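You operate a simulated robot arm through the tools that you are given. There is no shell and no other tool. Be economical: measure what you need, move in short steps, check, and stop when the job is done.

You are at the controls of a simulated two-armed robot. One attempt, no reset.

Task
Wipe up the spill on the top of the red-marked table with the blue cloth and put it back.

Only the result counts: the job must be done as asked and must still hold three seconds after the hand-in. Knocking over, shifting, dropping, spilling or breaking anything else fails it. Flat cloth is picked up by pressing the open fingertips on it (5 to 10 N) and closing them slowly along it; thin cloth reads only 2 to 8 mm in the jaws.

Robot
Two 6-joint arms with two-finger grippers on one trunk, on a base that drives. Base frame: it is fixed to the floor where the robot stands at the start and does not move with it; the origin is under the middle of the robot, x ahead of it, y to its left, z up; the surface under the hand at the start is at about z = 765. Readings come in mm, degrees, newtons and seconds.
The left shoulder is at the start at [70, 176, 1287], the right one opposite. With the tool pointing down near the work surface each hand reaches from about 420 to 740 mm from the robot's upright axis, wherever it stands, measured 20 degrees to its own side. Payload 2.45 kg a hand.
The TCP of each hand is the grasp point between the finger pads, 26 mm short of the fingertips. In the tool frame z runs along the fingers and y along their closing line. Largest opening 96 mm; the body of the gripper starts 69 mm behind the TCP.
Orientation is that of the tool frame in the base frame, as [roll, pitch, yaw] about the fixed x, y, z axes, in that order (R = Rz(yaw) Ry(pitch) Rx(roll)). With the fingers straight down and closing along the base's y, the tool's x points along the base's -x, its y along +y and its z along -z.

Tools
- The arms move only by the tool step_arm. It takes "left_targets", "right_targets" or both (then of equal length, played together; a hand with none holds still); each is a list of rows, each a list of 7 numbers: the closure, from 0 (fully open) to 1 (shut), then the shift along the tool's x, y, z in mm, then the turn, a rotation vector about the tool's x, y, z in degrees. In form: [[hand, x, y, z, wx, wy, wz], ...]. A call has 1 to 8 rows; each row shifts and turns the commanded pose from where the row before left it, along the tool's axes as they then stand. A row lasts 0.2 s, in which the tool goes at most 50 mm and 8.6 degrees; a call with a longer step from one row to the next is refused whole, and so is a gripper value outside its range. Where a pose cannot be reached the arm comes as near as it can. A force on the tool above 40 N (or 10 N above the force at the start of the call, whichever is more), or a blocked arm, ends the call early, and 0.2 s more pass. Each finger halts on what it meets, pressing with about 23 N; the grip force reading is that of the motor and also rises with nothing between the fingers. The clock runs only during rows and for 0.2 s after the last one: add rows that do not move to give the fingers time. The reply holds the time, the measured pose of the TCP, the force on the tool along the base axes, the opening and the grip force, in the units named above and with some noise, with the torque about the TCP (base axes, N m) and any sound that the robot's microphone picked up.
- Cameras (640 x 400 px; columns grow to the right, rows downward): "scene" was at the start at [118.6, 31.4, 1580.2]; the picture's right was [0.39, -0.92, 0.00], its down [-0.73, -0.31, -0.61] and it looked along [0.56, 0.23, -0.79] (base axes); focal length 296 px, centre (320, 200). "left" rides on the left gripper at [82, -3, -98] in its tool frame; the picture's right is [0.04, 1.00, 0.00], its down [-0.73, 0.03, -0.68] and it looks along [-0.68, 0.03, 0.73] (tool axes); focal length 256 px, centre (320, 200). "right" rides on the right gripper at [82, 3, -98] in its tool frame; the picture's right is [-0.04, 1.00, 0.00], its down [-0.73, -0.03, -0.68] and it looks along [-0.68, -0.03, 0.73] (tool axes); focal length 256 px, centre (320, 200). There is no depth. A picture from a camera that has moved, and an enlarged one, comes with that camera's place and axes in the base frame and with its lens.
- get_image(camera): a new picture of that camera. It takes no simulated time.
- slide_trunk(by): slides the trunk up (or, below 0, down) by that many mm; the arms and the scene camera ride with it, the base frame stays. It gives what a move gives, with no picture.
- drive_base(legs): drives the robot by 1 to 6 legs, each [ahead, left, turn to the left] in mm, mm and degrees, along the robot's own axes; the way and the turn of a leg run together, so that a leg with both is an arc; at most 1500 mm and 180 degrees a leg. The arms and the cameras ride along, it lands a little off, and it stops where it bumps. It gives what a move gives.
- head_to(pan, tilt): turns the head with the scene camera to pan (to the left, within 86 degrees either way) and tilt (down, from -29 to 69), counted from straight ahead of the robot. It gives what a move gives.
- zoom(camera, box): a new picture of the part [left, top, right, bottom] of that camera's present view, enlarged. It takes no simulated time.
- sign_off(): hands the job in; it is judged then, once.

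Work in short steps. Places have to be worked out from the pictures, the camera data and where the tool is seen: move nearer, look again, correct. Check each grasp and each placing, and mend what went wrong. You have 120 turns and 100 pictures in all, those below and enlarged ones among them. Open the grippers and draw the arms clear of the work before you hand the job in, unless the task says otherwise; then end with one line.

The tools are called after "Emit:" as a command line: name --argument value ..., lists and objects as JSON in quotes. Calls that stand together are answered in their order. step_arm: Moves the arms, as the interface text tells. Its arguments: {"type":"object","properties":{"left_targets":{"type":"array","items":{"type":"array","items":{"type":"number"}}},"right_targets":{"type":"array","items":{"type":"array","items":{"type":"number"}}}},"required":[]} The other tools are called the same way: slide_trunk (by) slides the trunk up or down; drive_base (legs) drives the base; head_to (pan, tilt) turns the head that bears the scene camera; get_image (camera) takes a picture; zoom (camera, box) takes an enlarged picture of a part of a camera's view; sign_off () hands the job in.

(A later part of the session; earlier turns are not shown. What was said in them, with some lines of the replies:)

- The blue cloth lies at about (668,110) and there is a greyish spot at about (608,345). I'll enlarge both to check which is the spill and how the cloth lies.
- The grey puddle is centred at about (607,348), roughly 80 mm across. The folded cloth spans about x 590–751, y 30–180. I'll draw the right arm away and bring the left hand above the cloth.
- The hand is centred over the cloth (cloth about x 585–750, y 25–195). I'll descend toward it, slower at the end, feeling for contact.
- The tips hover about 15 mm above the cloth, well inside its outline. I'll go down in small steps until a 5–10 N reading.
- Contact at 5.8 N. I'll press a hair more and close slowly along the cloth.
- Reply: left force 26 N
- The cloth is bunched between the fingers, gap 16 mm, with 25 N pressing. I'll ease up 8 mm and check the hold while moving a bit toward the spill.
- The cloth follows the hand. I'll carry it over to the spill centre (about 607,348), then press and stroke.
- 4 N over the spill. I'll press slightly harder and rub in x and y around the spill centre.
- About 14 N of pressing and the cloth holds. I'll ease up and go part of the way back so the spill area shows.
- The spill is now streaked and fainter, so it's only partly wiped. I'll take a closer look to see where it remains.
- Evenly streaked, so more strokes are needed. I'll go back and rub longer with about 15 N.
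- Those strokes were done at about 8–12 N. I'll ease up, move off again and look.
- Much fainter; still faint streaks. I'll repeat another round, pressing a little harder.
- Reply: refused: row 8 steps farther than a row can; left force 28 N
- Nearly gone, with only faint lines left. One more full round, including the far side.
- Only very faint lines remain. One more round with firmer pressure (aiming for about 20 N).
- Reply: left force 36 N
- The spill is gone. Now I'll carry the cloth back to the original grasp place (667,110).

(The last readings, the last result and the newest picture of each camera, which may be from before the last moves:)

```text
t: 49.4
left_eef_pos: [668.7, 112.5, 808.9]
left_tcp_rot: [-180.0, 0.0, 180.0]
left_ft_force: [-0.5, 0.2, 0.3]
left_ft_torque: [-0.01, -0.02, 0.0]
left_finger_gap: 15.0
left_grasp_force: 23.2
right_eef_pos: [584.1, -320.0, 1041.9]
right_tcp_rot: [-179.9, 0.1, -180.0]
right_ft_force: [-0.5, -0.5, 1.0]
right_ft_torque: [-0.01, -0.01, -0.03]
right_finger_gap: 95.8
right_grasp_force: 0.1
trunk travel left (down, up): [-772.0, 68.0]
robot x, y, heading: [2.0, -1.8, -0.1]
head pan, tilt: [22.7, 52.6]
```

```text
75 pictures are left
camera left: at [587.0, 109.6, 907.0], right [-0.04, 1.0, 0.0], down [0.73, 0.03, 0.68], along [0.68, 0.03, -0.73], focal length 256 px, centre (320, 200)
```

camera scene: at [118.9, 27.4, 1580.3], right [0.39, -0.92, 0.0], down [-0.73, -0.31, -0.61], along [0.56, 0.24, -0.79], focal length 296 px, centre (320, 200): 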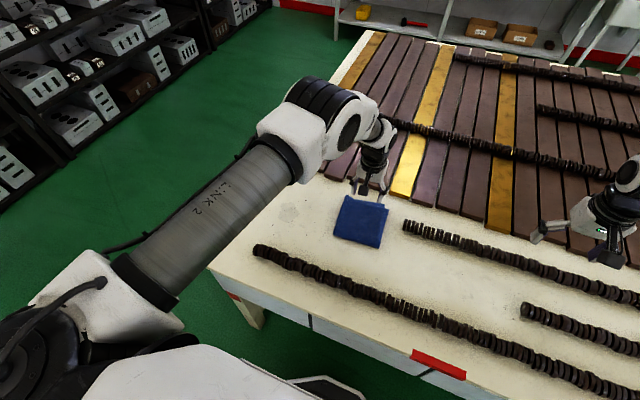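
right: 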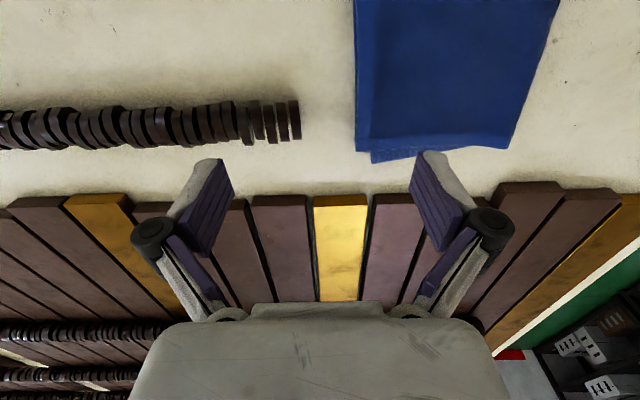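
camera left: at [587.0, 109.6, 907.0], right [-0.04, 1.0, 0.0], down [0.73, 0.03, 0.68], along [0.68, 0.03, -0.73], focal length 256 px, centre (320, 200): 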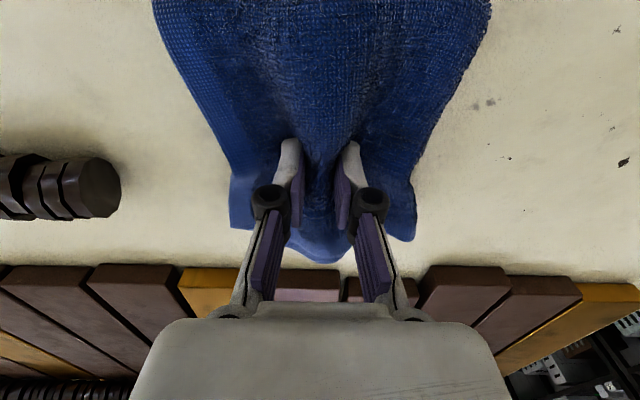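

Back at (668,112) with the cloth in its original spot. I'll lower to light contact, open slowly so the fold spreads again, then lift straight up.

Emit:
step_arm --left_targets '[[1, 0, -2, 4, 0, 0, 0], [0.85, 0, 0, 2, 0, 0, 0], [0.75, 0, 0, 0, 0, 0, 0], [0.65, 0, 0, 0, 0, 0, 0], [0.55, 0, 0, 0, 0, 0, 0], [0.45, 0, 0, 0, 0, 0, 0], [0.4, 0, 0, 0, 0, 0, 0], [0.4, 0, 0, 0, 0, 0, 0]]'

Emit:
step_arm --left_targets '[[0.4, 0, 0, -10, 0, 0, 0], [0.4, 0, 0, -20, 0, 0, 0], [0.4, 0, 0, -40, 0, 0, 0], [0.4, 0, 0, -40, 0, 0, 0], [0.3, 0, 0, -40, 0, 0, 0]]'

Emit:
get_image --camera "left"

Emit:
zoom --camera "scene" --box '[220, 150, 460, 300]'

```text
t: 51.2
left_eef_pos: [669.2, 108.5, 801.4]
left_tcp_rot: [-179.9, -0.1, 180.0]
left_ft_force: [0.1, -0.4, 3.7]
left_ft_torque: [-0.02, 0.0, 0.02]
left_finger_gap: 58.3
left_grasp_force: 0.1
right_eef_pos: [583.1, -319.9, 1042.5]
right_tcp_rot: [179.9, 0.0, -179.9]
right_ft_force: [0.4, 0.4, -0.3]
right_ft_torque: [-0.02, 0.01, -0.01]
right_finger_gap: 96.1
right_grasp_force: 0.1
trunk travel left (down, up): [-772.0, 68.0]
robot x, y, heading: [-2.2, 0.6, 0.0]
head pan, tilt: [22.7, 52.6]
```

```text
t: 52.4
left_eef_pos: [670.4, 107.2, 951.0]
left_tcp_rot: [179.9, 0.0, -180.0]
left_ft_force: [0.5, -0.1, -0.3]
left_ft_torque: [0.01, -0.01, 0.01]
left_finger_gap: 67.3
left_grasp_force: 0.1
right_eef_pos: [583.4, -319.7, 1042.3]
right_tcp_rot: [180.0, 0.0, -179.9]
right_ft_force: [0.7, -0.5, 0.1]
right_ft_torque: [0.01, -0.04, 0.0]
right_finger_gap: 96.2
right_grasp_force: 0.1
trunk travel left (down, up): [-772.0, 68.0]
robot x, y, heading: [-3.0, -1.6, -0.1]
head pan, tilt: [22.7, 52.6]
```

```text
74 pictures are left
camera left: at [588.6, 104.5, 1050.9], right [-0.04, 1.0, 0.0], down [0.73, 0.03, 0.68], along [0.68, 0.03, -0.73], focal length 256 px, centre (320, 200)
```

left: 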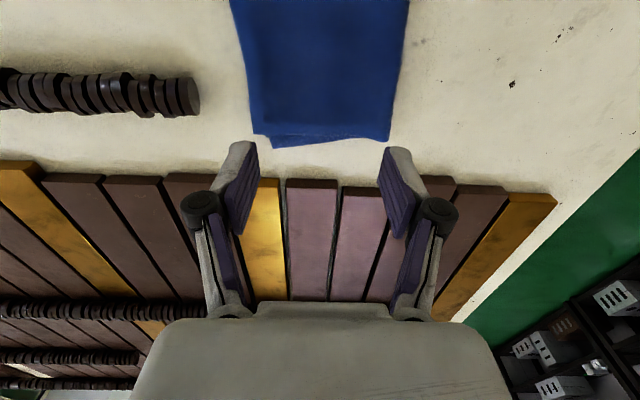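

```text
2.67 times, centred on (340, 225) of scene
camera zoom: at [117.1, 30.7, 1580.3], right [0.39, -0.92, 0.0], down [-0.73, -0.31, -0.61], along [0.56, 0.24, -0.79], focal length 790 px, centre (267, 133)
```

zoom: 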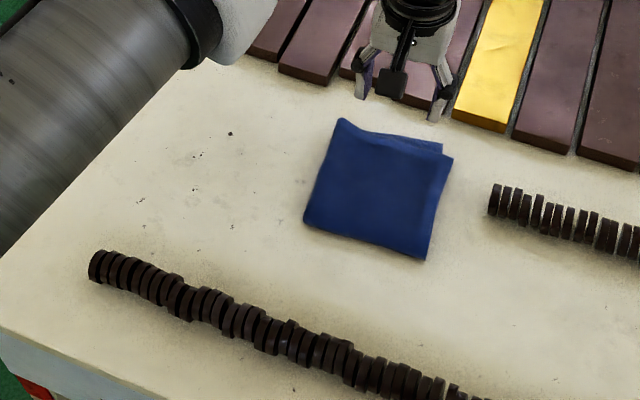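

The cloth lies flat in its original place. I'll open the left hand, take it back to its start pose, and take one last look at the spill area.

Emit:
step_arm --left_targets '[[0, 26, 38, -10, 0, 0, 0], [0, 26, 38, -10, 0, 0, 0], [0, 26, 38, -10, 0, 0, 0], [0, 26, 38, -10, 0, 0, 0], [0, 26, 38, -10, 0, 0, 0], [0, 26, 38, -10, 0, 0, 0], [0, 26, 38, -10, 0, 0, 0], [0, 26, 38, -10, 0, 0, 0]]'

Emit:
zoom --camera "left" --box '[60, 80, 380, 280]'

Emit:
zoom --camera "scene" --box '[220, 150, 460, 300]'

```text
t: 54.2
left_eef_pos: [462.2, 417.7, 1030.6]
left_tcp_rot: [-179.8, 0.0, 179.9]
left_ft_force: [-0.7, -0.1, 0.5]
left_ft_torque: [-0.04, -0.05, 0.02]
left_finger_gap: 95.9
left_grasp_force: 0.2
right_eef_pos: [581.9, -317.5, 1043.6]
right_tcp_rot: [-179.8, 0.2, 180.0]
right_ft_force: [0.0, 0.2, 0.3]
right_ft_torque: [-0.03, -0.07, 0.03]
right_finger_gap: 95.9
right_grasp_force: 0.1
trunk travel left (down, up): [-772.0, 68.0]
robot x, y, heading: [3.8, 2.0, 0.0]
head pan, tilt: [22.7, 52.6]
```

```text
2.00 times, centred on (220, 180) of left
camera zoom: at [381.3, 416.5, 1128.9], right [-0.04, 1.0, 0.0], down [0.73, 0.03, 0.68], along [0.68, 0.02, -0.73], focal length 512 px, centre (520, 240)
```

zoom: 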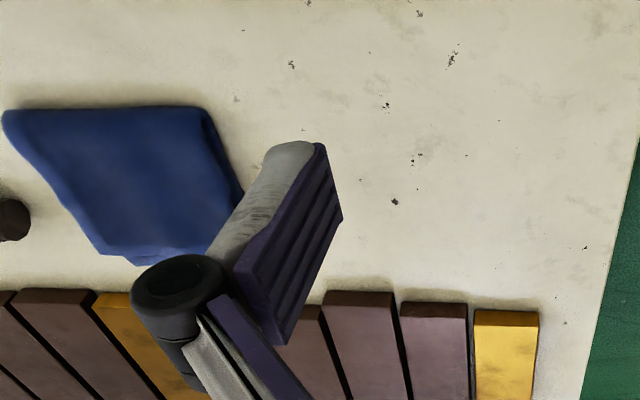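

```text
2.67 times, centred on (340, 225) of scene
camera zoom: at [115.5, 35.2, 1580.4], right [0.39, -0.92, 0.0], down [-0.73, -0.31, -0.61], along [0.56, 0.23, -0.79], focal length 790 px, centre (267, 133)
```

zoom: 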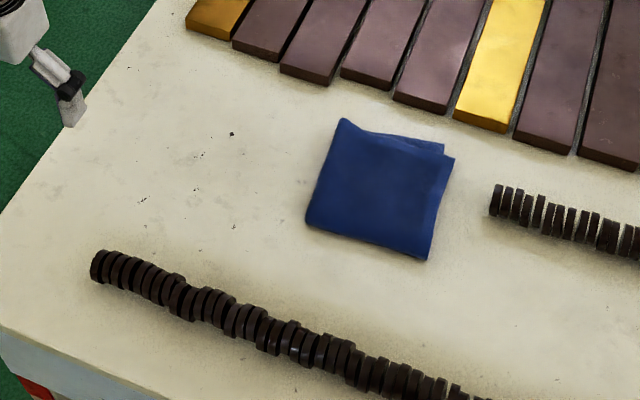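

The spill is fully wiped, the cloth is back in place, and both hands are open and clear. I'm handing in.

Emit:
sign_off

```text
The job is handed in.
```

The spill on the red-marked table no longer shows in the camera views, and the blue cloth lies flat in its original place, with nothing else visibly disturbed and both hands open and clear.
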